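You operate a simulated robot arm through the tools that you are given. There is no shell and no other tool. Be economical: measure what you need, move in short steps, check, and stop when the job is done.

Carry out the task below with a simulated two-armed robot. There is one attempt and no reset: what you move stays moved.

JOB
Brush the dust off the armchair's arm and fit the green quilted cover over it.
Fine: the arm by the fire; clothes brush back on the lap tray; press the cover down till its corner lies flat; drop nothing. What is to be rubbed or washed off counts as gone when no trace of it is left.
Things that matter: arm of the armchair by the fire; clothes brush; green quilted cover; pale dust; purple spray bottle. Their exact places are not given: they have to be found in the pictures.

Only the result counts: the job must be done as asked and must still hold three seconds after the hand-in. Knocking over, shifting, dropping, spilling or breaking anything else fails it. A push-on lid holds only when it is set on centred and level and pressed home; a screw cap is set on level and turned clockwise until tight.

ROBOT AND FRAMES
Two 7-joint arms with two-finger parallel grippers on one trunk, on a base that drives. Base frame: it is fixed to the floor where the robot stands at the start and does not move with it; the origin is under the middle of the robot, x ahead of it, y to its left, z up; the surface under the hand at the start is at about z = 440. Readings come in mm, degrees, newtons and seconds.
The left shoulder is at the start at [71, 182, 1100], the right one opposite. With the tool pointing down near the work surface each hand reaches from about 100 to 600 mm from the robot's upright axis, wherever it stands, measured 20 degrees to its own side. Places, roughly: arm of the armchair by the fire [1100, 600, 600]; green quilted cover [1250, 250, 500]; pale dust [1100, 600, 600]. Payload 3.91 kg a hand.
Tool frame (each hand has its own): the origin (TCP) lies between the finger pads and is the grasp point; the fingertips stand 30 mm ahead of it; z points along the fingers, y is the line along which they close. Largest opening 110 mm; finger width 20, thickness 10; the body of the gripper, 48 by 112 mm, starts 55 mm behind the TCP.
Orientation is that of the tool frame in the base frame, as a unit quaternion [x, y, z, w]. With the fingers straight down and closing along the base's y, the tool's x points along the base's -x, its y along +y and its z along -z.

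CONTROLS
- The arms move only by the tool drive_tool. It takes "left_deltas", "right_deltas" or both (then of equal length, played together; a hand with none holds still); each is one flat list of numbers, 7 for each row, row after row: the shift along the tool's x, y, z in mm, then the turn, a rotation vector about the tool's x, y, z in degrees, then the finger opening in mm, from 0 to 110. In form: [dx, dy, dz, wx, wy, wz, grip, dx, dy, dz, wx, wy, wz, grip, ...]. A call has 1 to 10 rows; each row is the pose to reach, as a shift and turn from the pose commanded when the call began, along the tool's axes at that moment. Rows are played at 5 a second. More than 50 mm and 8.6 degrees between two rows, or a gripper value outside its range, and nothing of the call is played. A pose out of reach is approached as far as the arm can. The call stops where the force on the tool passes 70 N (or 10 N more than at its start, if that is more) or the arm is blocked; 0.2 s more then pass. Each finger travels about 72 mm/s and halts on what it meets, pressing with about 24 N; the grip force reading is that of the motor and also rises with nothing between the fingers. The clock runs only during rows and for 0.2 s after the last one: add rows that repeat a pose to give the fingers time. It gives the time, the measured TCP pose, the force on the tool (base axes), the opening and the grip force at its end, in the units of the frame above (readings bear some noise), with the torque about the TCP (base axes, N m) and any sound that the robot's microphone picked up, and new pictures: "show" is both (left out), scene, wrist or none (wrist: the cameras of the hands that moved).
- Cameras (640 x 400 px; columns grow to the right, rows downward): "scene" is now at [190.7, -18.6, 1251.6]; the picture's right is [-0.29, -0.96, 0.00], its down [-0.84, 0.25, -0.48] and it looks along [0.45, -0.14, -0.88] (base axes); focal length 290 px, centre (320, 200). "left" rides on the left gripper at [72, -17, -103] in its tool frame; the picture's right is [0.23, 0.97, 0.00], its down [-0.76, 0.18, -0.62] and it looks along [-0.61, 0.14, 0.78] (tool axes); focal length 222 px, centre (320, 200). "right" rides on the right gripper at [72, 17, -103] in its tool frame; the picture's right is [-0.23, 0.97, 0.00], its down [-0.76, -0.18, -0.62] and it looks along [-0.61, -0.14, 0.78] (tool axes); focal length 222 px, centre (320, 200).
- slide_trunk(by): slides the trunk up (or, below 0, down) by that many mm; the arms and the scene camera ride with it, the base frame stays. It gives what a move gives, with no picture.
- base_move(legs): drives the robot by 1 to 6 legs, each [ahead, left, turn to the left] in mm, mm and degrees, along the robot's own axes; the way and the turn of a leg run together, so that a leg with both is an arc; at most 1500 mm and 180 degrees a leg. The arms and the cameras ride along, it lands a little off, and it stops where it bumps. It gives what a move gives, and a new picture of the scene camera.
- turn_head(pan, tilt): turns the head with the scene camera to pan (to the left, within 80 degrees either way) and tilt (down, from -29 to 69), counted from straight ahead of the robot. It gives what a move gives, and a new picture of the scene camera.
- point_at(camera, pixels): for up to 12 pixels [column, row] of the newest picture of that camera ("zoom" is the newest enlarged one), the place [x, y, z] in the base frame of the surface seen there, good to about 2 mm. The clock stands still meanwhile.
- close_up(camera, box): a new picture of the part [left, top, right, bottom] of that camera's present view, enlarged. The clock stands still meanwhile.
- finish_job(): hands the job in; it is judged then, once.

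Work in short steps. Measure before you move; look again where a grasp or a placing could have gone wrong, and mend it. You have 80 turns and 260 pictures in all, those below and enlarged ones among them. Open the grippers and draw the arms clear of the work before you hand the job in, unless the task says otherwise; then end with one line.

The tools are called after "Request:" as name(argument=value, ...) on one line, values as JSON. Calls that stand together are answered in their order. drive_tool: Moves the arms, as the interface text tells. Its arguments: {"type":"object","properties":{"left_deltas":{"type":"array","items":{"type":"number"}},"right_deltas":{"type":"array","items":{"type":"number"}},"show":{"type":"string","enum":["both","scene","wrist","none"]}},"required":[]} The other tools are called the same way: slide_trunk (by) slides the trunk up or down; base_move (legs) drives the base; turn_head (pan, tilt) turns the head that bears the scene camera; point_at (camera, pixels) gives the place of the surface under pixels of a picture; close_up (camera, box) takes an enlarged picture of a part of a camera's view; finish_job () hands the job in.

At the start:

```text
t: 0.0
left_tcp_pos: [409.1, 141.0, 682.1]
left_tcp_rot: [0.001, 1.0, 0.0, -0.002]
left_ft_force: [-0.1, 1.0, 0.5]
left_wrist_torque: [-0.02, 0.0, 0.01]
left_gripper_width: 110.4
left_finger_force: 0.1
right_tcp_pos: [436.1, -206.4, 763.1]
right_tcp_rot: [0.0, 1.0, 0.0, 0.0]
right_ft_force: [0.3, 0.6, -0.3]
right_wrist_torque: [0.0, 0.01, 0.01]
right_gripper_width: 110.2
right_finger_force: 0.0
trunk travel left (down, up): [-364.0, 150.0]
robot x, y, heading: [-0.6, 2.0, 0.3]
head pan, tilt: [-16.8, 61.6]
```

scene: 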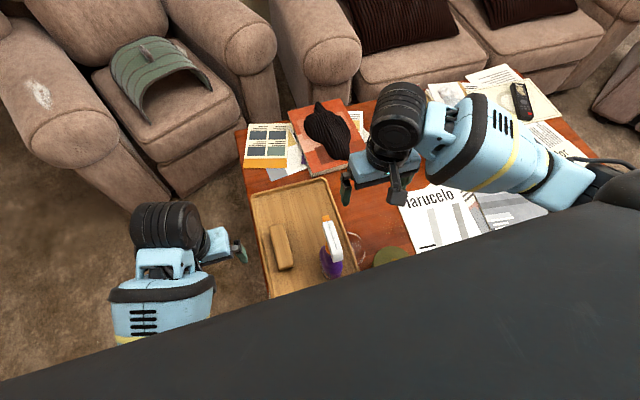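
right: 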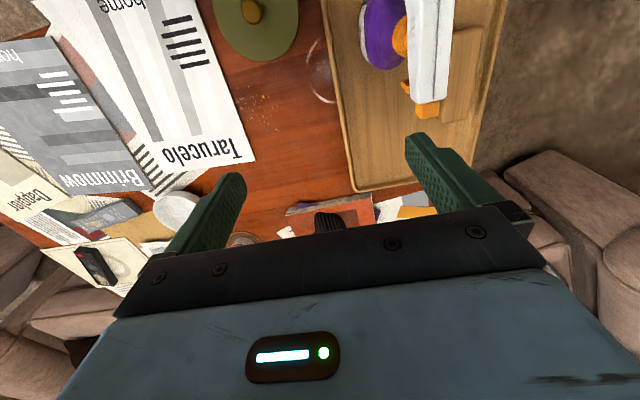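
left: 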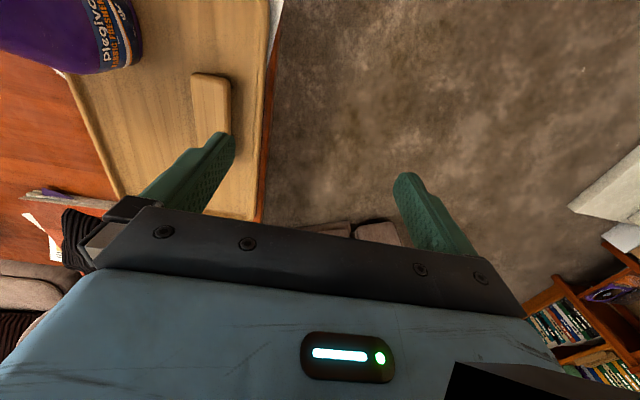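

The scene shows the tray with the brush at (281,247), the dust at (40,95) and the green cover at (160,75). I'll measure these and look closer.

Request:
close_up(camera="scene", box=[0, 0, 280, 200])

Request:
close_up(camera="scene", box=[230, 160, 390, 300])

Request:
point_at(camera="scene", pixels=[[271, 226], [286, 224], [293, 266], [278, 270], [281, 247], [332, 250], [253, 198], [327, 180], [268, 290], [246, 190], [300, 220], [338, 270]])

Request:
point_at(camera="scene", pixels=[[40, 95], [30, 150], [125, 115], [10, 60], [75, 90], [70, 130], [145, 122], [112, 68], [150, 38], [212, 90], [160, 80], [190, 60]])

```text
2.00 times, centred on (140, 100) of scene
```

zoom: 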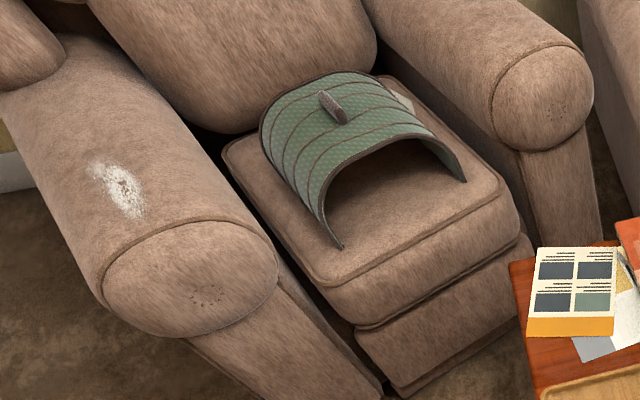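

```text
2.86 times, centred on (310, 230) of scene
```

zoom: 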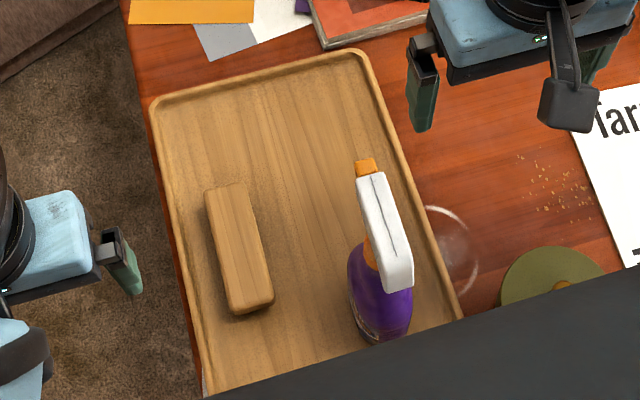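

```text
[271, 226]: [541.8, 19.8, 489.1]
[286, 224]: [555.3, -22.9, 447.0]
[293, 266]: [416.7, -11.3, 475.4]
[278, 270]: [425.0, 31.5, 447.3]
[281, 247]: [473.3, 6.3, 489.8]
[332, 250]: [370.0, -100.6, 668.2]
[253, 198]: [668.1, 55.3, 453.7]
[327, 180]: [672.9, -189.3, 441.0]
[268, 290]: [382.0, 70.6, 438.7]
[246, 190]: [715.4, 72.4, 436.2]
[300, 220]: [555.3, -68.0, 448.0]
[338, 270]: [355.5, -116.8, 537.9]
```

```text
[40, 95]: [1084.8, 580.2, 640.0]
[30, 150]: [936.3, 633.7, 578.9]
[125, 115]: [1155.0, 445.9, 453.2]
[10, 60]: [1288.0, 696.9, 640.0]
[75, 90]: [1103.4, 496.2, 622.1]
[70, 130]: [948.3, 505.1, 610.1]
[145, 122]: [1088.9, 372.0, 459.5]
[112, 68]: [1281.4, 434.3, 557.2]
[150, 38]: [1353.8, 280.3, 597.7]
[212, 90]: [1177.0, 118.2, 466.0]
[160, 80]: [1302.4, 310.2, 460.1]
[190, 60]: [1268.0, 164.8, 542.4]
```

The brush top is at z≈490 on the tray (447). I'll measure its corners on the newest zoom.

Request:
point_at(camera="zoom", pixels=[[209, 193], [240, 187], [268, 291], [236, 303], [240, 245], [358, 300], [365, 165], [385, 180], [405, 275], [372, 255]])

Request:
close_up(camera="left", box=[60, 0, 300, 150])

```text
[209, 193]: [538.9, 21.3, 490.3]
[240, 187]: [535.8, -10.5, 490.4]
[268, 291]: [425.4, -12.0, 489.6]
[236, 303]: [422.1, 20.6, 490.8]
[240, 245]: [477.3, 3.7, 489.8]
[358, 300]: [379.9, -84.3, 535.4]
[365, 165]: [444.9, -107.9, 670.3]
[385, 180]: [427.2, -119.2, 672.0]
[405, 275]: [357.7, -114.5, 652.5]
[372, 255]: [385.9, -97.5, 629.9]
```

```text
2.67 times, centred on (180, 75) of left
```

zoom: 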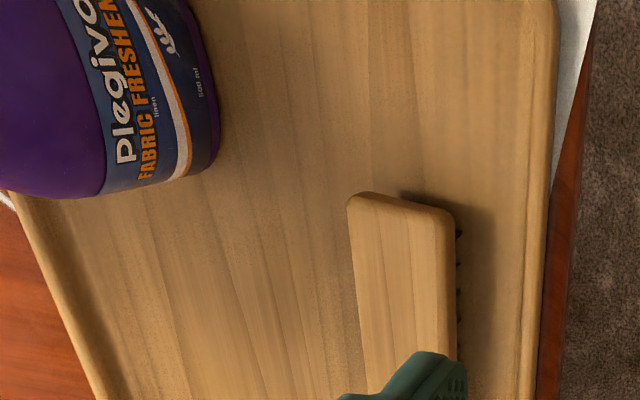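

Brush runs along x, centre (481,5), about 40 wide with bristles beneath. I move the left hand above it, then check.

Request:
drive_tool(left_deltas=[-25, -45, 0, 0, 0, 0, 80, -50, -90, 0, 0, 0, 0, 80, -72, -136, 0, 0, 0, 0, 80, -72, -136, 50, 0, 0, 0, 80, -72, -136, 100, 0, 0, 0, 80, -72, -136, 130, 0, 0, 0, 80])

```text
refused: row 1 steps farther than a row can; nothing moved
```

The first step was slightly too long; I'll use smaller ones.

Request:
drive_tool(left_deltas=[-18, -34, 0, 0, 0, 0, 80, -36, -68, 0, 0, 0, 0, 80, -54, -102, 0, 0, 0, 0, 80, -72, -136, 0, 0, 0, 0, 80, -72, -136, 45, 0, 0, 0, 80, -72, -136, 90, 0, 0, 0, 80, -72, -136, 130, 0, 0, 0, 80, -72, -136, 130, 0, 0, 0, 80])

```text
t: 2.0
left_tcp_pos: [484.5, 41.2, 541.0]
left_tcp_rot: [-0.01, 1.0, 0.027, -0.002]
left_ft_force: [-0.1, 0.3, -0.7]
left_wrist_torque: [-0.01, -0.01, -0.03]
left_gripper_width: 79.9
left_finger_force: 0.2
right_tcp_pos: [435.5, -205.5, 763.5]
right_tcp_rot: [0.001, 1.0, 0.0, 0.0]
right_ft_force: [0.9, -0.2, 0.1]
right_wrist_torque: [-0.01, -0.01, -0.02]
right_gripper_width: 109.9
right_finger_force: 0.1
trunk travel left (down, up): [-364.0, 150.0]
robot x, y, heading: [-3.3, -1.7, -0.0]
head pan, tilt: [-16.8, 61.6]
stopped in row 8 (left hand): the arm was blocked; the commanded pose is now the measured one
```

scene: 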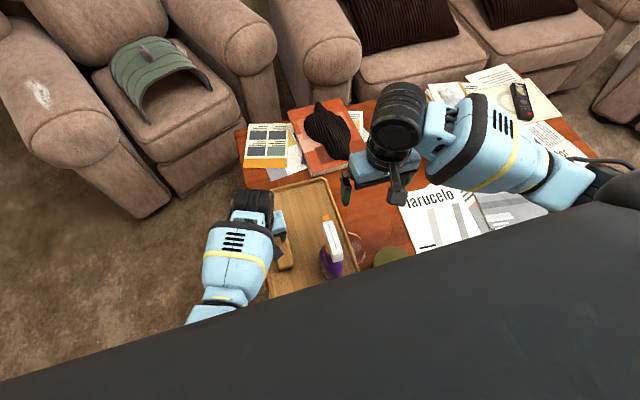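
left: 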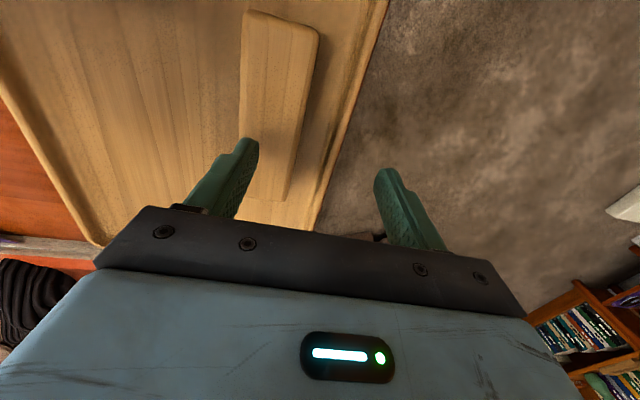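

The left arm hit its reach limit inward (y=41 instead of 5). I raise it, then shift the base to the right so the brush lies on the left hand's side.

Request:
drive_tool(left_deltas=[0, 0, -45, 0, 0, 0, 80, 0, 15, -90, 0, 0, 0, 80, 0, 30, -135, 0, 0, 0, 80, 0, 40, -160, 0, 0, 0, 80, 0, 60, -190, 0, 0, 0, 80], show="none")

Request:
base_move(legs=[[0, -130, 0]])

```text
t: 3.4
left_tcp_pos: [486.2, 146.4, 714.6]
left_tcp_rot: [-0.026, 0.996, 0.083, -0.005]
left_ft_force: [0.1, 0.5, 0.2]
left_wrist_torque: [-0.01, 0.0, -0.01]
left_gripper_width: 80.1
left_finger_force: 0.2
right_tcp_pos: [435.6, -206.2, 764.7]
right_tcp_rot: [0.0, 1.0, 0.001, -0.001]
right_ft_force: [-0.3, -0.1, 0.5]
right_wrist_torque: [0.0, -0.01, -0.01]
right_gripper_width: 110.1
right_finger_force: 0.0
trunk travel left (down, up): [-364.0, 150.0]
robot x, y, heading: [0.1, 0.4, -0.1]
head pan, tilt: [-16.8, 61.6]
stopped in row 5 (left hand): the arm was blocked; the commanded pose is now the measured one
```

```text
t: 5.0
left_tcp_pos: [486.4, 40.6, 715.3]
left_tcp_rot: [-0.026, 0.996, 0.084, -0.005]
left_ft_force: [0.6, -1.0, 1.2]
left_wrist_torque: [0.04, 0.01, -0.01]
left_gripper_width: 80.0
left_finger_force: 0.0
right_tcp_pos: [435.3, -311.6, 764.1]
right_tcp_rot: [-0.001, 1.0, 0.001, 0.0]
right_ft_force: [-0.3, -1.2, 0.8]
right_wrist_torque: [-0.02, 0.0, 0.02]
right_gripper_width: 110.1
right_finger_force: 0.0
trunk travel left (down, up): [-364.0, 150.0]
robot x, y, heading: [0.7, -107.5, -0.0]
head pan, tilt: [-16.8, 61.6]
stopped in leg 1: the robot was blocked; the commanded pose is now the measured one
```

scene: 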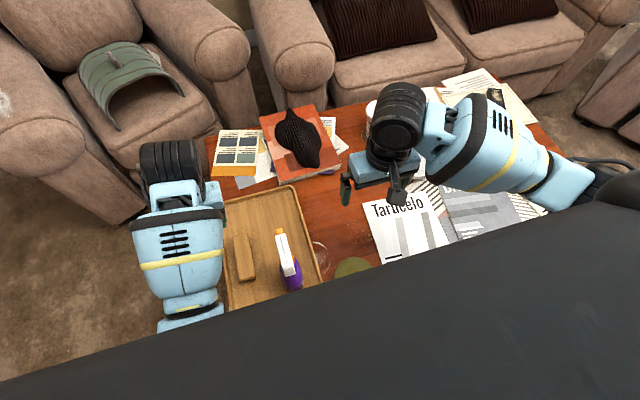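

The base stopped at y=-107, likely against something at its side; nothing looks shifted. I straighten the left hand (it tilted ~9.5°) and look.

Request:
drive_tool(left_deltas=[0, 0, 0, 5, 0, 1.5, 80, 0, 0, 0, 9.5, 0, 3, 80, 0, 0, 0, 9.5, 0, 3, 80], show="wrist")

Request:
turn_head(pan=-60, tilt=50)

```text
t: 5.8
left_tcp_pos: [486.4, 42.4, 713.9]
left_tcp_rot: [0.0, 1.0, 0.001, -0.005]
left_ft_force: [-0.4, -0.1, 0.7]
left_wrist_torque: [0.02, 0.01, 0.01]
left_gripper_width: 79.9
left_finger_force: 0.0
right_tcp_pos: [435.3, -310.8, 765.8]
right_tcp_rot: [0.0, 1.0, 0.0, 0.001]
right_ft_force: [-0.8, 0.1, 0.9]
right_wrist_torque: [0.0, -0.02, 0.01]
right_gripper_width: 109.7
right_finger_force: 0.1
trunk travel left (down, up): [-364.0, 150.0]
robot x, y, heading: [-1.1, -105.4, -0.2]
head pan, tilt: [-16.8, 61.6]
```

left: 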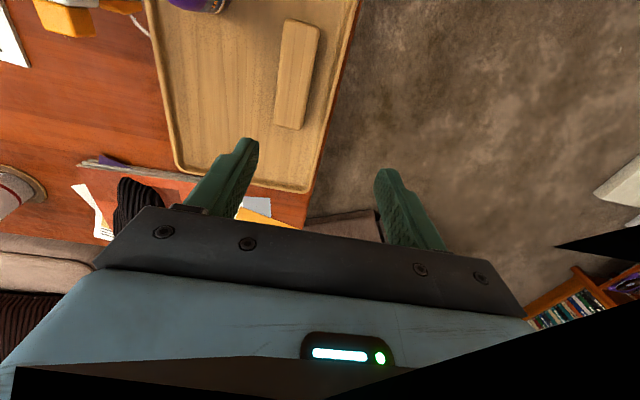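

```text
t: 6.9
left_tcp_pos: [486.3, 41.2, 714.9]
left_tcp_rot: [0.0, 1.0, 0.001, -0.006]
left_ft_force: [0.9, 0.4, 0.9]
left_wrist_torque: [0.0, 0.03, 0.0]
left_gripper_width: 80.0
left_finger_force: 0.1
right_tcp_pos: [435.9, -309.8, 765.1]
right_tcp_rot: [0.0, 1.0, 0.0, 0.0]
right_ft_force: [0.4, 0.1, -0.7]
right_wrist_torque: [0.0, 0.0, -0.01]
right_gripper_width: 110.0
right_finger_force: 0.0
trunk travel left (down, up): [-364.0, 150.0]
robot x, y, heading: [0.3, -106.9, 0.2]
head pan, tilt: [-60.0, 50.0]
```

scene: 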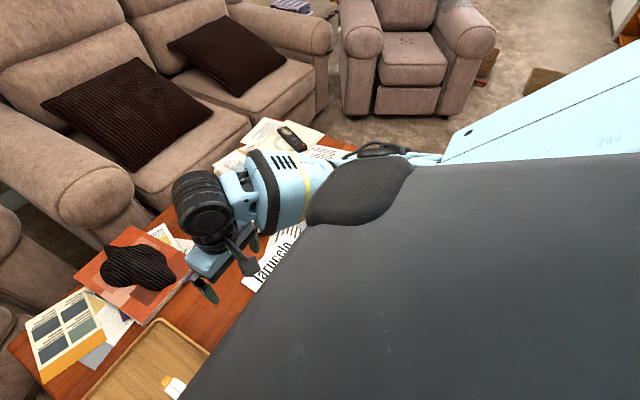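

The hand is straight again. I move over the brush and go down to z≈525 to check alignment.

Request:
drive_tool(left_deltas=[1, -36, 0, 0, 0, 0, 80, 1, -36, 45, 0, 0, 0, 80, 1, -36, 90, 0, 0, 0, 80, 1, -36, 135, 0, 0, 0, 80, 1, -36, 185, 0, 0, 0, 80, 1, -36, 185, 0, 0, 0, 80], show="wrist")

Request:
turn_head(pan=0, tilt=55)

```text
t: 8.3
left_tcp_pos: [480.2, 6.6, 530.8]
left_tcp_rot: [0.001, 1.0, 0.0, -0.007]
left_ft_force: [-0.9, 0.3, 0.4]
left_wrist_torque: [0.0, 0.0, -0.05]
left_gripper_width: 79.9
left_finger_force: 0.1
right_tcp_pos: [435.5, -310.7, 765.0]
right_tcp_rot: [0.0, 1.0, 0.0, 0.0]
right_ft_force: [0.4, 0.8, -0.6]
right_wrist_torque: [0.05, 0.02, 0.04]
right_gripper_width: 109.9
right_finger_force: 0.0
trunk travel left (down, up): [-364.0, 150.0]
robot x, y, heading: [-0.5, -106.6, 0.1]
head pan, tilt: [-60.0, 50.0]
```

left: 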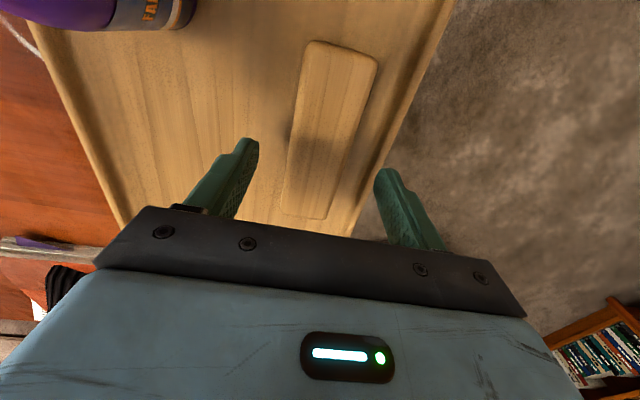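

```text
t: 9.6
left_tcp_pos: [480.5, 8.1, 531.7]
left_tcp_rot: [0.001, 1.0, 0.001, -0.005]
left_ft_force: [0.2, 1.2, -0.6]
left_wrist_torque: [-0.02, 0.0, 0.02]
left_gripper_width: 80.1
left_finger_force: 0.1
right_tcp_pos: [434.9, -311.4, 763.3]
right_tcp_rot: [-0.001, 1.0, 0.0, 0.0]
right_ft_force: [-0.8, -0.1, 0.4]
right_wrist_torque: [-0.01, 0.0, 0.03]
right_gripper_width: 110.0
right_finger_force: 0.1
trunk travel left (down, up): [-364.0, 150.0]
robot x, y, heading: [-1.4, -109.1, 0.0]
head pan, tilt: [0.0, 55.0]
```

scene: 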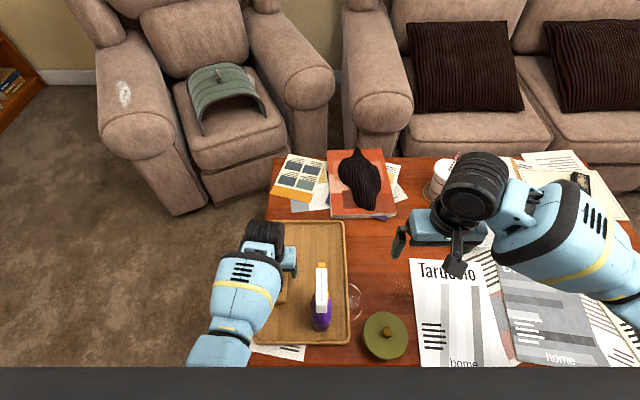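

Brush is between the fingers. I descend to z≈489 and close.

Request:
drive_tool(left_deltas=[0, 0, 42, 0, 0, 0, 80, 0, 0, 42, 0, 0, 0, 60, 0, 0, 42, 0, 0, 0, 35, 0, 0, 42, 0, 0, 0, 15, 0, 0, 42, 0, 0, 0, 15, 0, 0, 42, 0, 0, 0, 15], show="wrist")

```text
t: 11.0
left_tcp_pos: [481.2, 8.7, 489.1]
left_tcp_rot: [-0.001, 1.0, 0.0, -0.005]
left_ft_force: [0.3, 0.4, 0.3]
left_wrist_torque: [0.01, -0.07, -0.02]
left_gripper_width: 43.4
left_finger_force: 24.2
right_tcp_pos: [435.1, -312.9, 764.5]
right_tcp_rot: [-0.001, 1.0, 0.0, 0.0]
right_ft_force: [-0.5, 0.1, 0.0]
right_wrist_torque: [0.01, -0.02, 0.0]
right_gripper_width: 110.2
right_finger_force: 0.0
trunk travel left (down, up): [-364.0, 150.0]
robot x, y, heading: [2.6, -104.5, -0.0]
head pan, tilt: [0.0, 55.0]
```

left: 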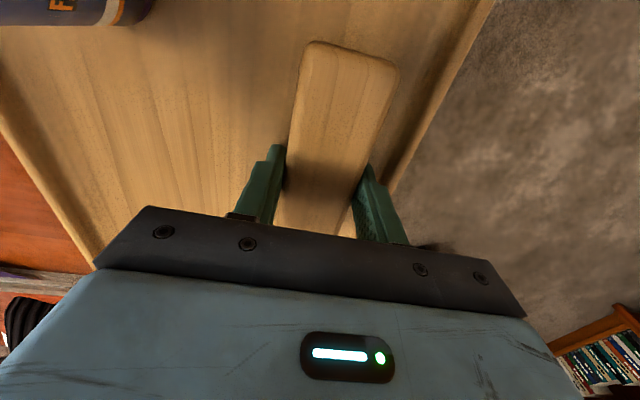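

Brush gripped (43 mm). I lift it and measure chair geometry from the current scene picture.

Request:
drive_tool(left_deltas=[0, 0, -45, 0, 0, 0, 15, 0, 0, -90, 0, 0, 0, 15, 0, 0, -135, 0, 0, 0, 15, 0, 0, -180, 0, 0, 0, 15, 0, 5, -225, 0, 0, 0, 15, 0, 10, -260, 0, 0, 0, 15], show="both")

Request:
point_at(camera="scene", pixels=[[140, 140], [180, 212], [235, 190], [308, 148], [320, 85], [218, 75], [223, 85], [190, 80], [265, 108], [203, 135], [255, 125], [205, 168]])

Request:
close_up(camera="scene", box=[90, 20, 340, 220])

```text
t: 12.6
left_tcp_pos: [493.7, 71.7, 724.5]
left_tcp_rot: [-0.018, 0.998, 0.054, -0.006]
left_ft_force: [-0.4, -0.6, 1.0]
left_wrist_torque: [0.03, 0.0, -0.01]
left_gripper_width: 15.0
left_finger_force: 0.0
left hand out of reach, approached as far as the arm can: row 6
right_tcp_pos: [434.9, -310.9, 765.7]
right_tcp_rot: [0.0, 1.0, 0.001, 0.0]
right_ft_force: [0.0, 0.0, -0.2]
right_wrist_torque: [0.0, -0.04, -0.04]
right_gripper_width: 110.0
right_finger_force: 0.1
trunk travel left (down, up): [-364.0, 150.0]
robot x, y, heading: [0.7, -103.1, 0.1]
head pan, tilt: [0.0, 55.0]
stopped in row 6 (left hand): the arm was blocked; the commanded pose is now the measured one
```

scene: 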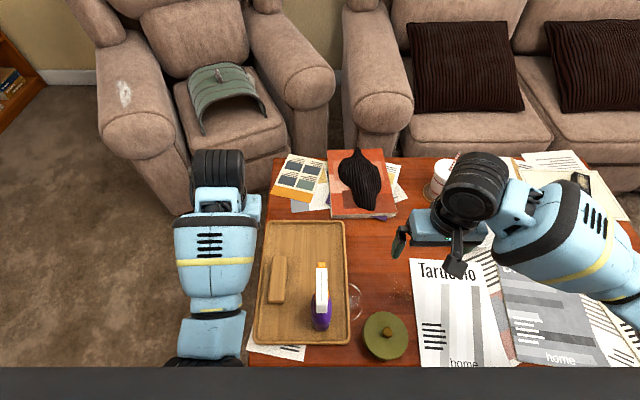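
left: 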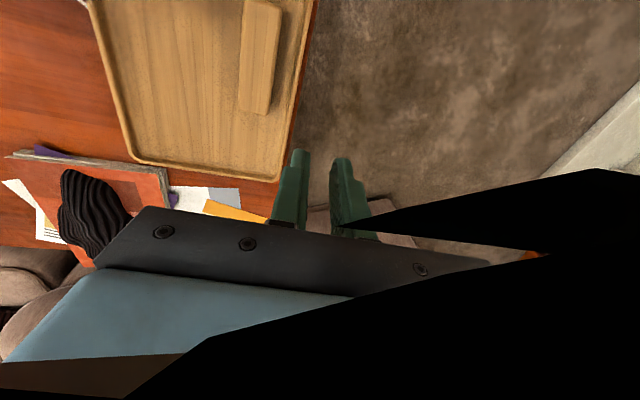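

```text
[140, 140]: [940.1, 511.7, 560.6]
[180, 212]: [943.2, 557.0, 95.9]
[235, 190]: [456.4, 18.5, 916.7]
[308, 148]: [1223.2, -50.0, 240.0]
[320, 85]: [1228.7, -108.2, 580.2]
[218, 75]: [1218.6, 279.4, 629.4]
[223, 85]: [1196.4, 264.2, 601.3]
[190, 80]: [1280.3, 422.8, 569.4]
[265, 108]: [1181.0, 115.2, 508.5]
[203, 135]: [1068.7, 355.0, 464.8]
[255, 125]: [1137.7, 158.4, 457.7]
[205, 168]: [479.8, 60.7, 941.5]
```

```text
2.00 times, centred on (215, 120) of scene
```

zoom: 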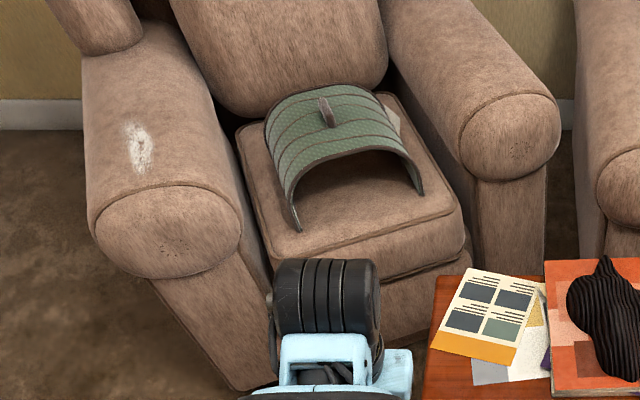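

The fingers closed to 15: the brush slipped out and is back on the tray at (278,280). I check how it lies.

Request:
close_up(camera="scene", box=[240, 210, 360, 350])

Request:
point_at(camera="zoom", pixels=[[230, 130], [270, 130], [270, 260], [215, 260], [245, 200], [300, 200]])

Request:
close_up(camera="left", box=[160, 0, 340, 120])

```text
2.86 times, centred on (300, 280) of scene
```

zoom: 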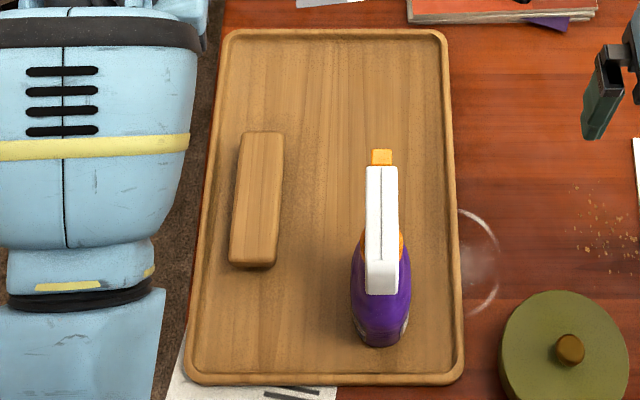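

```text
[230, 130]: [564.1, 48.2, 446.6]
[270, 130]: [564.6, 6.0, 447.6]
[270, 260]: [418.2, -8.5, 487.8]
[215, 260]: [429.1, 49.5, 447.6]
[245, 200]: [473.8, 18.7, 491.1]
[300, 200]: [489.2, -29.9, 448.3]
```

```text
3.33 times, centred on (250, 60) of left
```

zoom: 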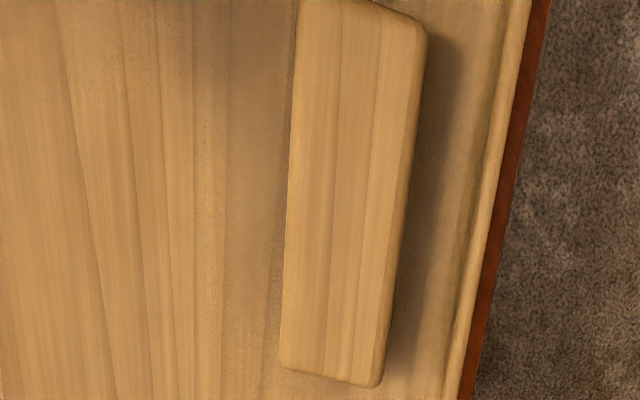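

The brush stands upright where it was; the grip was too shallow. I raise the trunk for more arm freedom and straighten the hand.

Request:
slide_trunk(by=150)

Request:
drive_tool(left_deltas=[0, 0, 0, 6.2, 0, 2, 80, 0, 0, 0, 6.2, 0, 2, 80], show="none")

```text
t: 14.3
left_tcp_pos: [494.1, 69.8, 874.2]
left_tcp_rot: [-0.017, 0.998, 0.054, -0.006]
left_ft_force: [-0.1, 0.8, -0.5]
left_wrist_torque: [0.0, -0.05, 0.0]
left_gripper_width: 15.1
left_finger_force: 0.0
right_tcp_pos: [435.0, -310.7, 913.6]
right_tcp_rot: [-0.002, 1.0, 0.0, -0.002]
right_ft_force: [-0.5, -0.6, -0.4]
right_wrist_torque: [0.01, -0.02, 0.01]
right_gripper_width: 109.9
right_finger_force: 0.0
trunk travel left (down, up): [-514.0, 0.0]
robot x, y, heading: [1.8, -109.0, -0.3]
head pan, tilt: [0.0, 55.0]
```

```text
t: 14.9
left_tcp_pos: [492.7, 67.0, 874.9]
left_tcp_rot: [0.002, 1.0, -0.003, -0.008]
left_ft_force: [0.8, -0.1, -0.4]
left_wrist_torque: [-0.01, 0.02, 0.03]
left_gripper_width: 80.0
left_finger_force: 0.0
right_tcp_pos: [434.8, -311.0, 913.8]
right_tcp_rot: [0.0, 1.0, 0.002, 0.0]
right_ft_force: [0.3, 0.3, 0.5]
right_wrist_torque: [0.0, 0.05, 0.0]
right_gripper_width: 109.9
right_finger_force: 0.0
trunk travel left (down, up): [-514.0, 0.0]
robot x, y, heading: [0.7, -106.1, 0.2]
head pan, tilt: [0.0, 55.0]
```

Now descend over the brush to z≈530 and then to z≈482.

Request:
drive_tool(left_deltas=[3, -30, 30, 0, -0.8, 0, 80, 5, -60, 60, 0, -0.8, 0, 80, 5, -60, 108, 0, -0.8, 0, 80, 5, -60, 156, 0, -0.8, 0, 80, 5, -60, 204, 0, -0.8, 0, 80, 5, -60, 252, 0, -0.8, 0, 80, 5, -60, 300, 0, -0.8, 0, 80, 5, -60, 345, 0, -0.8, 0, 80, 5, -60, 345, 0, -0.8, 0, 80], show="wrist")

```text
t: 16.9
left_tcp_pos: [432.9, 21.6, 608.2]
left_tcp_rot: [0.0, 1.0, -0.003, 0.001]
left_ft_force: [-0.9, 0.8, -0.4]
left_wrist_torque: [0.0, -0.02, 0.02]
left_gripper_width: 79.9
left_finger_force: 0.1
left hand out of reach, approached as far as the arm can: row 6, 7, 8, 9
right_tcp_pos: [436.5, -311.0, 914.9]
right_tcp_rot: [0.0, 1.0, 0.0, 0.0]
right_ft_force: [0.7, -1.6, 0.0]
right_wrist_torque: [-0.02, -0.01, 0.01]
right_gripper_width: 110.0
right_finger_force: 0.0
trunk travel left (down, up): [-514.0, 0.0]
robot x, y, heading: [-0.1, -107.0, -0.1]
head pan, tilt: [0.0, 55.0]
```

left: 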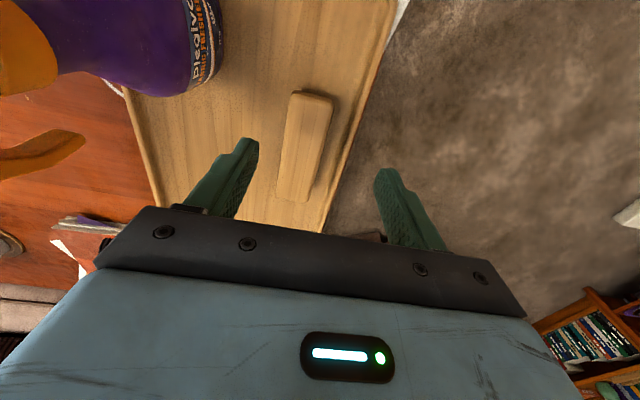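

Too high a trunk for reach. I lower the trunk by 80 and then centre over the brush.

Request:
slide_trunk(by=-75)

Request:
drive_tool(left_deltas=[-24, -8, 0, 0, 0, 0, 80, -48, -15, 0, 0, 0, 0, 80, -48, -15, 0, 0, 0, 0, 80], show="wrist")

```text
t: 18.1
left_tcp_pos: [434.3, 21.3, 531.5]
left_tcp_rot: [0.0, 1.0, -0.002, 0.001]
left_ft_force: [-0.4, -0.9, -0.2]
left_wrist_torque: [0.01, 0.01, -0.01]
left_gripper_width: 80.3
left_finger_force: 0.1
right_tcp_pos: [436.1, -310.0, 839.9]
right_tcp_rot: [-0.001, 1.0, -0.001, 0.001]
right_ft_force: [0.2, 0.2, -0.6]
right_wrist_torque: [0.02, 0.04, 0.01]
right_gripper_width: 110.1
right_finger_force: 0.1
trunk travel left (down, up): [-439.0, 75.0]
robot x, y, heading: [-0.1, -107.2, -0.4]
head pan, tilt: [0.0, 55.0]
```

```text
t: 18.9
left_tcp_pos: [482.0, 10.1, 532.5]
left_tcp_rot: [-0.001, 1.0, -0.002, 0.001]
left_ft_force: [0.2, -0.2, 0.4]
left_wrist_torque: [0.01, 0.01, 0.0]
left_gripper_width: 80.1
left_finger_force: 0.1
right_tcp_pos: [435.3, -309.6, 839.5]
right_tcp_rot: [-0.002, 1.0, 0.0, 0.0]
right_ft_force: [-0.2, -0.1, 0.2]
right_wrist_torque: [-0.01, 0.01, 0.0]
right_gripper_width: 109.9
right_finger_force: 0.1
trunk travel left (down, up): [-439.0, 75.0]
robot x, y, heading: [-2.0, -105.2, 0.2]
head pan, tilt: [0.0, 55.0]
```

left: 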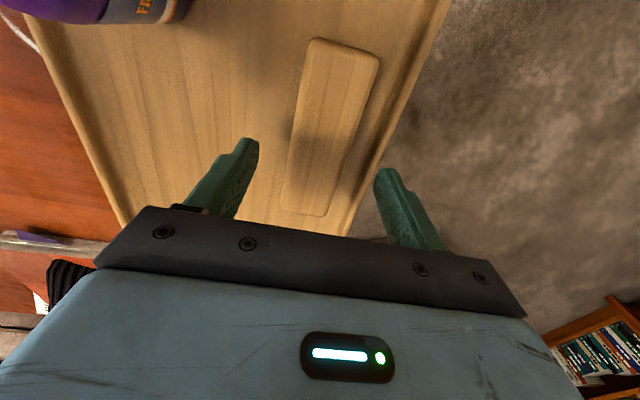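

Down to z≈482 (tips 452, tray 447), close to 0 and wait, then a small lift to test.

Request:
drive_tool(left_deltas=[0, 0, 30, 0, 0, 0, 80, 0, 0, 50, 0, 0, 0, 80, 0, 0, 50, 0, 0, 0, 40, 0, 0, 50, 0, 0, 0, 10, 0, 0, 50, 0, 0, 0, 0, 0, 0, 50, 0, 0, 0, 0, 0, 0, 50, 0, 0, 0, 0], show="wrist")

Request:
drive_tool(left_deltas=[0, 0, -8, 0, 0, 0, 0, 0, 0, -20, 0, 0, 0, 0, 0, 0, -40, 0, 0, 0, 0], show="both")

```text
t: 20.5
left_tcp_pos: [464.1, 16.2, 512.7]
left_tcp_rot: [0.001, 1.0, -0.003, 0.003]
left_ft_force: [3.1, -1.0, 12.2]
left_wrist_torque: [0.02, 0.03, -0.1]
left_gripper_width: 43.4
left_finger_force: 24.0
left hand out of reach, approached as far as the arm can: row 1, 2, 3, 4, 5, 6, 7
right_tcp_pos: [434.9, -310.2, 839.1]
right_tcp_rot: [-0.001, 1.0, 0.001, -0.001]
right_ft_force: [0.7, 0.2, 0.0]
right_wrist_torque: [-0.02, -0.01, -0.02]
right_gripper_width: 109.9
right_finger_force: 0.0
trunk travel left (down, up): [-439.0, 75.0]
robot x, y, heading: [-3.4, -104.9, -0.3]
head pan, tilt: [0.0, 55.0]
```

left: 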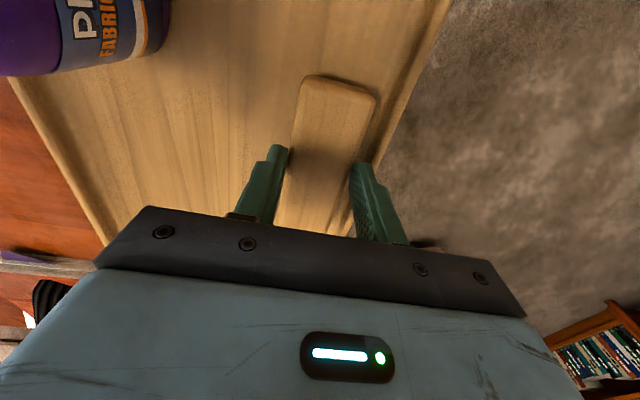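

```text
t: 21.3
left_tcp_pos: [463.4, 18.1, 552.3]
left_tcp_rot: [0.0, 1.0, -0.003, 0.001]
left_ft_force: [-0.9, -0.2, -1.3]
left_wrist_torque: [0.04, 0.03, 0.02]
left_gripper_width: 43.2
left_finger_force: 24.2
right_tcp_pos: [435.6, -311.5, 840.3]
right_tcp_rot: [0.0, 1.0, 0.0, 0.0]
right_ft_force: [0.1, 0.3, 0.0]
right_wrist_torque: [-0.01, 0.01, -0.02]
right_gripper_width: 110.0
right_finger_force: 0.1
trunk travel left (down, up): [-439.0, 75.0]
robot x, y, heading: [1.4, -100.0, -0.1]
head pan, tilt: [0.0, 55.0]
```

scene: 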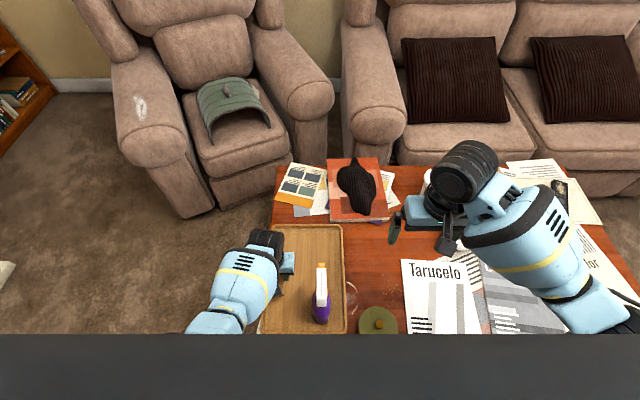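
left: 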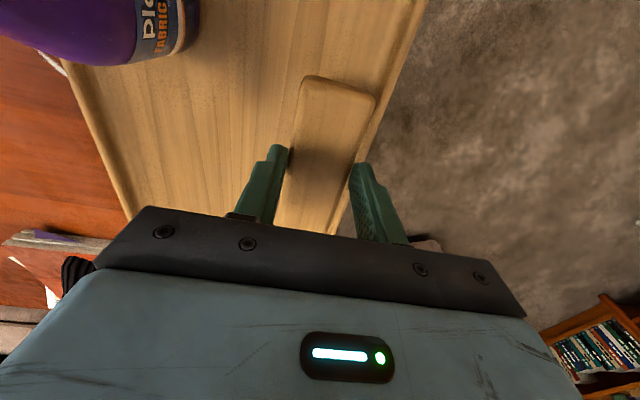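

The brush holds but only by the fingertips and off-centre. I set it back down, open, lower the trunk and regrip deeper.

Request:
drive_tool(left_deltas=[0, 0, 20, 0, 0, 0, 0, 0, 0, 34, 0, 0, 0, 0, 0, 0, 40, 0, 0, 0, 0, 0, 0, 40, 0, 0, 0, 30, 0, 0, 40, 0, 0, 0, 60, 0, 0, 40, 0, 0, 0, 75, 0, 0, 15, 0, 0, 0, 75, 0, 0, -5, 0, 0, 0, 75, 0, 0, -25, 0, 0, 0, 75], show="wrist")

Request:
slide_trunk(by=-60)

Request:
close_up(camera="left", box=[220, 0, 420, 220])

```text
t: 23.3
left_tcp_pos: [462.0, 15.7, 576.3]
left_tcp_rot: [0.001, 1.0, -0.002, 0.001]
left_ft_force: [-0.4, 0.4, 0.6]
left_wrist_torque: [0.01, -0.01, 0.04]
left_gripper_width: 75.2
left_finger_force: 0.1
left hand out of reach, approached as far as the arm can: row 3, 4, 5, 6
right_tcp_pos: [435.0, -312.2, 837.8]
right_tcp_rot: [-0.001, 1.0, 0.0, 0.0]
right_ft_force: [1.0, -0.3, 1.2]
right_wrist_torque: [0.01, 0.01, 0.03]
right_gripper_width: 109.9
right_finger_force: 0.1
trunk travel left (down, up): [-439.0, 75.0]
robot x, y, heading: [0.9, -105.9, 0.1]
head pan, tilt: [0.0, 55.0]
```

left: 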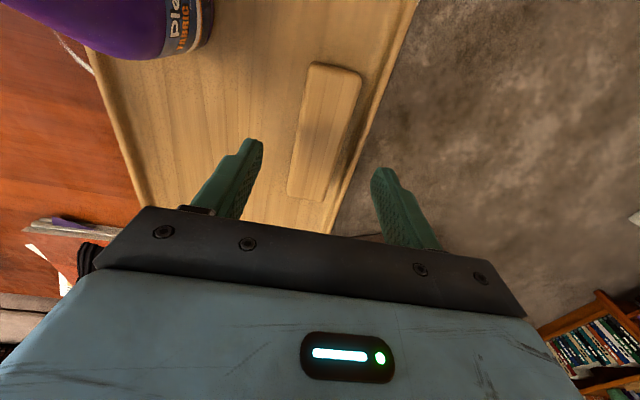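

```text
t: 24.3
left_tcp_pos: [463.1, 16.9, 516.6]
left_tcp_rot: [0.0, 1.0, -0.003, 0.002]
left_ft_force: [-0.2, 0.5, -0.1]
left_wrist_torque: [-0.03, -0.02, -0.02]
left_gripper_width: 74.9
left_finger_force: 0.1
right_tcp_pos: [434.7, -310.3, 779.5]
right_tcp_rot: [-0.001, 1.0, 0.001, 0.0]
right_ft_force: [0.3, -0.2, 0.5]
right_wrist_torque: [-0.01, 0.01, -0.02]
right_gripper_width: 110.0
right_finger_force: 0.0
trunk travel left (down, up): [-379.0, 135.0]
robot x, y, heading: [1.3, -105.1, -0.1]
head pan, tilt: [0.0, 55.0]
```

```text
1.82 times, centred on (320, 110) of left
```

zoom: 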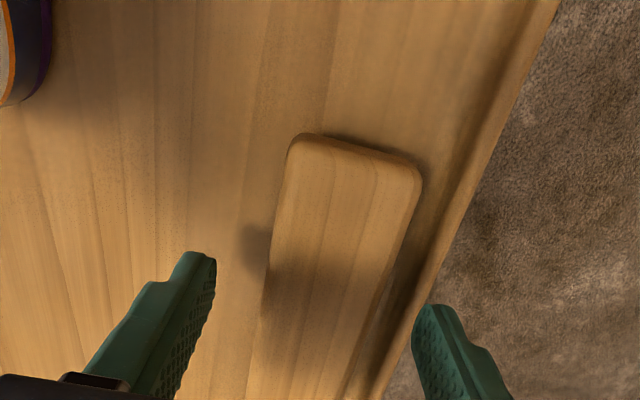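

Checking where the brush now lies with the fresh zoom.

Request:
point_at(camera="zoom", pixels=[[300, 145], [410, 175], [355, 165], [300, 240], [390, 240], [330, 330]])

```text
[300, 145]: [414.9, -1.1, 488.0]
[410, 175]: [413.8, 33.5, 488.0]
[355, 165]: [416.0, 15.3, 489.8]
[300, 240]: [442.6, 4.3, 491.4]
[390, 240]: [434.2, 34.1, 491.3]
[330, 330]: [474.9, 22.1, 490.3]
```

Brush centreline y≈16, centre x≈478. I shift 15 ahead, go down to z≈493 and close.

Request:
drive_tool(left_deltas=[-15, 0, 0, 0, 0, 0, 75, -15, 0, 24, 0, 0, 0, 75, -15, 0, 24, 0, 0, 0, 60, -15, 0, 24, 0, 0, 0, 45, -15, 0, 24, 0, 0, 0, 0, -15, 0, 24, 0, 0, 0, 0, -15, 0, 24, 0, 0, 0, 0, -15, 0, 24, 0, 0, 0, 0], show="none")

Request:
drive_tool(left_deltas=[0, 0, -5, 0, 0, 0, 0, 0, 0, -15, 0, 0, 0, 0, 0, 0, -30, 0, 0, 0, 0, 0, 0, -50, 0, 0, 0, 0, 0, 0, -70, 0, 0, 0, 0], show="wrist")

```text
t: 26.1
left_tcp_pos: [481.9, 17.3, 494.3]
left_tcp_rot: [0.0, 1.0, -0.002, 0.004]
left_ft_force: [6.5, 13.1, 26.6]
left_wrist_torque: [1.17, -0.21, -0.16]
left_gripper_width: 43.8
left_finger_force: 23.6
right_tcp_pos: [434.0, -311.1, 780.1]
right_tcp_rot: [0.0, 1.0, 0.0, 0.001]
right_ft_force: [-0.3, 1.0, 0.1]
right_wrist_torque: [-0.02, 0.02, 0.0]
right_gripper_width: 109.8
right_finger_force: 0.1
trunk travel left (down, up): [-379.0, 135.0]
robot x, y, heading: [0.4, -107.9, -0.1]
head pan, tilt: [0.0, 55.0]
```

```text
t: 27.3
left_tcp_pos: [477.1, 16.2, 560.0]
left_tcp_rot: [0.0, 1.0, -0.002, -0.001]
left_ft_force: [-0.8, 0.0, -0.7]
left_wrist_torque: [0.01, -0.01, 0.0]
left_gripper_width: 43.2
left_finger_force: 24.3
right_tcp_pos: [434.9, -311.9, 779.4]
right_tcp_rot: [0.0, 1.0, 0.0, 0.0]
right_ft_force: [0.5, 0.4, -0.7]
right_wrist_torque: [0.02, 0.02, -0.02]
right_gripper_width: 110.0
right_finger_force: 0.0
trunk travel left (down, up): [-379.0, 135.0]
robot x, y, heading: [-5.2, -104.4, 0.2]
head pan, tilt: [0.0, 55.0]
```

left: 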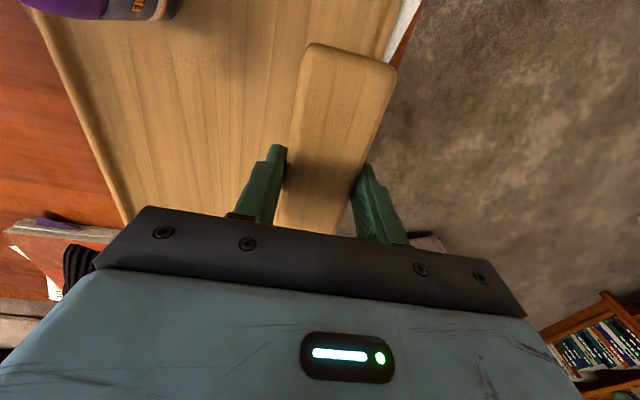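

Held firmly. I lift a bit more, raise the trunk, then drive left and ahead toward the armchair.

Request:
drive_tool(left_deltas=[0, 0, -15, 0, 0, 0, 0, 0, 0, -35, 0, 0, 0, 0], show="none")

Request:
slide_trunk(by=135)

Request:
base_move(legs=[[0, 555, 0]])

```text
t: 27.9
left_tcp_pos: [478.2, 18.1, 597.6]
left_tcp_rot: [0.0, 1.0, -0.003, 0.0]
left_ft_force: [-0.4, -0.6, -1.1]
left_wrist_torque: [0.0, 0.01, 0.01]
left_gripper_width: 43.8
left_finger_force: 24.3
right_tcp_pos: [434.9, -310.7, 779.5]
right_tcp_rot: [0.0, 1.0, 0.0, 0.0]
right_ft_force: [0.0, -0.1, 0.4]
right_wrist_torque: [-0.02, -0.01, 0.02]
right_gripper_width: 109.8
right_finger_force: 0.1
trunk travel left (down, up): [-379.0, 135.0]
robot x, y, heading: [0.4, -108.2, 0.1]
head pan, tilt: [0.0, 55.0]
```

```text
t: 29.5
left_tcp_pos: [477.4, 17.8, 730.7]
left_tcp_rot: [0.0, 1.0, -0.003, -0.001]
left_ft_force: [0.2, 0.1, -2.1]
left_wrist_torque: [-0.02, 0.0, 0.01]
left_gripper_width: 43.5
left_finger_force: 23.9
right_tcp_pos: [434.5, -310.4, 911.9]
right_tcp_rot: [-0.001, 1.0, 0.001, -0.001]
right_ft_force: [0.4, -0.5, -0.7]
right_wrist_torque: [0.0, 0.01, 0.01]
right_gripper_width: 110.0
right_finger_force: 0.0
trunk travel left (down, up): [-514.0, 0.0]
robot x, y, heading: [-0.0, -105.0, 0.1]
head pan, tilt: [0.0, 55.0]
```

```text
t: 34.8
left_tcp_pos: [477.6, 570.9, 733.2]
left_tcp_rot: [0.0, 1.0, -0.002, 0.001]
left_ft_force: [-0.3, 1.0, -1.4]
left_wrist_torque: [-0.01, 0.02, 0.01]
left_gripper_width: 43.7
left_finger_force: 24.2
right_tcp_pos: [434.7, 241.5, 913.9]
right_tcp_rot: [0.0, 1.0, 0.0, -0.001]
right_ft_force: [0.6, 0.4, -0.2]
right_wrist_torque: [-0.04, 0.01, -0.01]
right_gripper_width: 109.9
right_finger_force: 0.0
trunk travel left (down, up): [-514.0, 0.0]
robot x, y, heading: [-0.5, 447.3, 0.4]
head pan, tilt: [0.0, 55.0]
```

scene: 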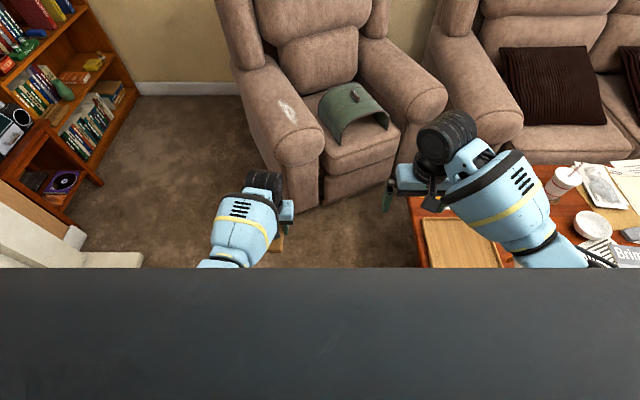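

Clear path ahead. Drive ahead about 540.

Request:
base_move(legs=[[540, 0, 0]])

Request:
turn_head(pan=-5, tilt=55)

Request:
close_up(camera="left", box=[0, 0, 640, 400])

```text
t: 37.9
left_tcp_pos: [1013.9, 573.1, 731.4]
left_tcp_rot: [-0.002, 1.0, -0.002, 0.001]
left_ft_force: [0.5, 0.2, -1.0]
left_wrist_torque: [-0.01, -0.01, 0.01]
left_gripper_width: 43.6
left_finger_force: 23.9
right_tcp_pos: [974.0, 244.9, 913.8]
right_tcp_rot: [-0.002, 1.0, 0.0, 0.0]
right_ft_force: [-0.3, -0.4, -0.9]
right_wrist_torque: [-0.03, -0.02, 0.0]
right_gripper_width: 109.8
right_finger_force: 0.0
trunk travel left (down, up): [-514.0, 0.0]
robot x, y, heading: [537.6, 448.7, 0.3]
head pan, tilt: [0.0, 55.0]
```

scene: 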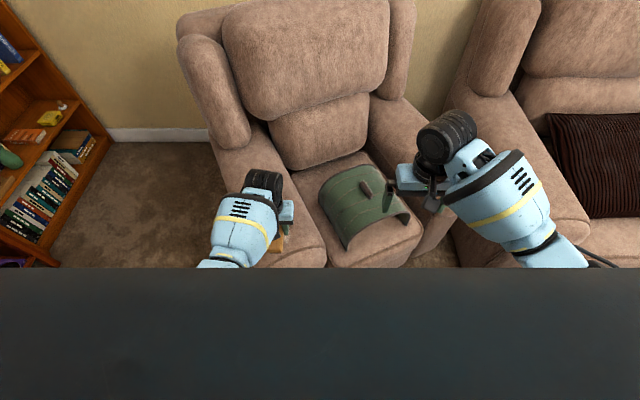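

```text
t: 38.6
left_tcp_pos: [1015.3, 572.4, 731.9]
left_tcp_rot: [-0.002, 1.0, -0.003, 0.0]
left_ft_force: [-0.1, -1.3, -1.5]
left_wrist_torque: [-0.01, -0.03, -0.01]
left_gripper_width: 43.6
left_finger_force: 23.8
right_tcp_pos: [973.7, 245.0, 913.5]
right_tcp_rot: [-0.002, 1.0, 0.0, 0.0]
right_ft_force: [-0.1, 0.8, -0.4]
right_wrist_torque: [0.01, 0.01, 0.02]
right_gripper_width: 109.9
right_finger_force: 0.1
trunk travel left (down, up): [-514.0, 0.0]
robot x, y, heading: [535.3, 448.5, -0.0]
head pan, tilt: [-5.0, 55.0]
```

scene: 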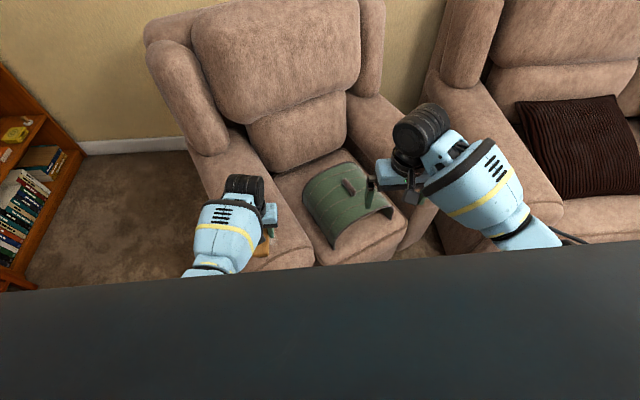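

```text
1.00 times, centred on (320, 200) of left (not enlarged: the box is as wide or as high as the picture)
```

zoom: 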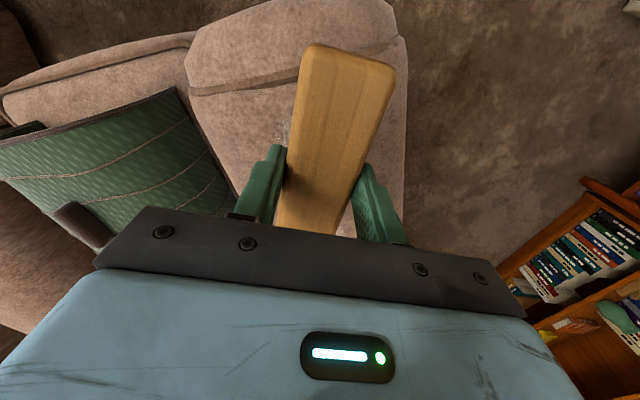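

The chair is turned relative to my axes; I sample the arm's surface in the left picture to get its axis and ridge.

Request:
point_at(camera="left", pixels=[[200, 70], [220, 70], [245, 70], [270, 70], [290, 70], [205, 110], [240, 110], [270, 110], [290, 100], [400, 100], [403, 150], [285, 130]])

Request:
point_at(camera="left", pixels=[[195, 30], [220, 30], [250, 30], [280, 30], [310, 30], [340, 30], [370, 30], [395, 30], [250, 10], [300, 10], [350, 10], [395, 60]])

Request:
point_at(camera="scene", pixels=[[210, 165], [225, 165], [240, 165], [250, 170], [220, 185], [270, 195], [285, 215], [300, 240], [285, 240], [348, 185], [335, 240], [390, 210]])

```text
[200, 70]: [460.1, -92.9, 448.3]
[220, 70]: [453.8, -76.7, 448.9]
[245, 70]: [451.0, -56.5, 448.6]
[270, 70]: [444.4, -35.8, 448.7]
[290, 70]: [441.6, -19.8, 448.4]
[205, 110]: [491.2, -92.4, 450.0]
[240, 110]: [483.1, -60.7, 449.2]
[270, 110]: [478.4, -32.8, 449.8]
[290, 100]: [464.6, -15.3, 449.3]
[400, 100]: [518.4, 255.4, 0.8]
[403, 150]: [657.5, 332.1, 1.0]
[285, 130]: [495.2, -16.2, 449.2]
```

```text
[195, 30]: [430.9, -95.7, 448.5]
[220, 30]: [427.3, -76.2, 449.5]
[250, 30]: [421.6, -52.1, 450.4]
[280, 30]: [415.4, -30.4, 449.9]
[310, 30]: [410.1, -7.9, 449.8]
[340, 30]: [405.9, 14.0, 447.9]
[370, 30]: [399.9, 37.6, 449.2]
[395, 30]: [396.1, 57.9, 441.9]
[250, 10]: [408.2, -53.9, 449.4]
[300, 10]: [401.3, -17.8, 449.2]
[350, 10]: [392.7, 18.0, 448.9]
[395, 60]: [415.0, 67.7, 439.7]
```

```text
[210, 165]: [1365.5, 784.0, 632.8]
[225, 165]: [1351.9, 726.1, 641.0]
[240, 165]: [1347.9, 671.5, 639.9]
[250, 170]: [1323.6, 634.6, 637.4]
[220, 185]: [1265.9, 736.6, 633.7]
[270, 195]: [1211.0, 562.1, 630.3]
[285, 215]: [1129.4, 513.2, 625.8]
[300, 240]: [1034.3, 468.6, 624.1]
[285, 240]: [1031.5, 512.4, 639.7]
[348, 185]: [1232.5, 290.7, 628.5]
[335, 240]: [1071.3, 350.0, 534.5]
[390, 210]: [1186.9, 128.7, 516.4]
```

The "left" picture was stale; the zoom is the fresh one, so I sample that.

Request:
point_at(camera="zoom", pixels=[[200, 70], [220, 70], [245, 70], [275, 70], [295, 70], [215, 120], [240, 120], [270, 120], [282, 130], [395, 110], [403, 150], [403, 210]])

Request:
point_at(camera="zoom", pixels=[[195, 40], [220, 30], [250, 30], [280, 30], [310, 30], [340, 30], [370, 30], [395, 30], [400, 60], [280, 110], [275, 140], [240, 170]])

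Request:
close_up(camera="left", box=[180, 0, 420, 240])

```text
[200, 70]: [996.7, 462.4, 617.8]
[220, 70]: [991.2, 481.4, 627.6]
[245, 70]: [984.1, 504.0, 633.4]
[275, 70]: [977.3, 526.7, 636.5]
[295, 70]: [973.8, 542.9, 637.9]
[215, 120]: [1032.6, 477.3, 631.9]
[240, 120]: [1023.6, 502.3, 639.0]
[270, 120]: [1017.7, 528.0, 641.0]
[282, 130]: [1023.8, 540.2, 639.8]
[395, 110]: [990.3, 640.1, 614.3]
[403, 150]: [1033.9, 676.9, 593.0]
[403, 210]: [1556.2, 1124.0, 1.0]
```

```text
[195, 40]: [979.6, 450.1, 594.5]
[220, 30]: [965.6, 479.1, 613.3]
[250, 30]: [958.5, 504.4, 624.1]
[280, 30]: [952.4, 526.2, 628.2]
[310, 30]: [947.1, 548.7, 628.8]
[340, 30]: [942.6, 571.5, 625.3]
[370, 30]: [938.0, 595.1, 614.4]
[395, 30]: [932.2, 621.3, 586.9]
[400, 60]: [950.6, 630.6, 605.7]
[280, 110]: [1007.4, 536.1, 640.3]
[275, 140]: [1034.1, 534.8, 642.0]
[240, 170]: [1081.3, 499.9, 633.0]
```

```text
1.67 times, centred on (300, 120) of left
```

zoom: 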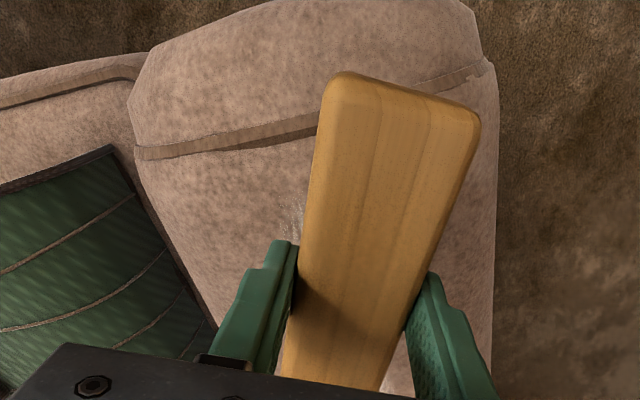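

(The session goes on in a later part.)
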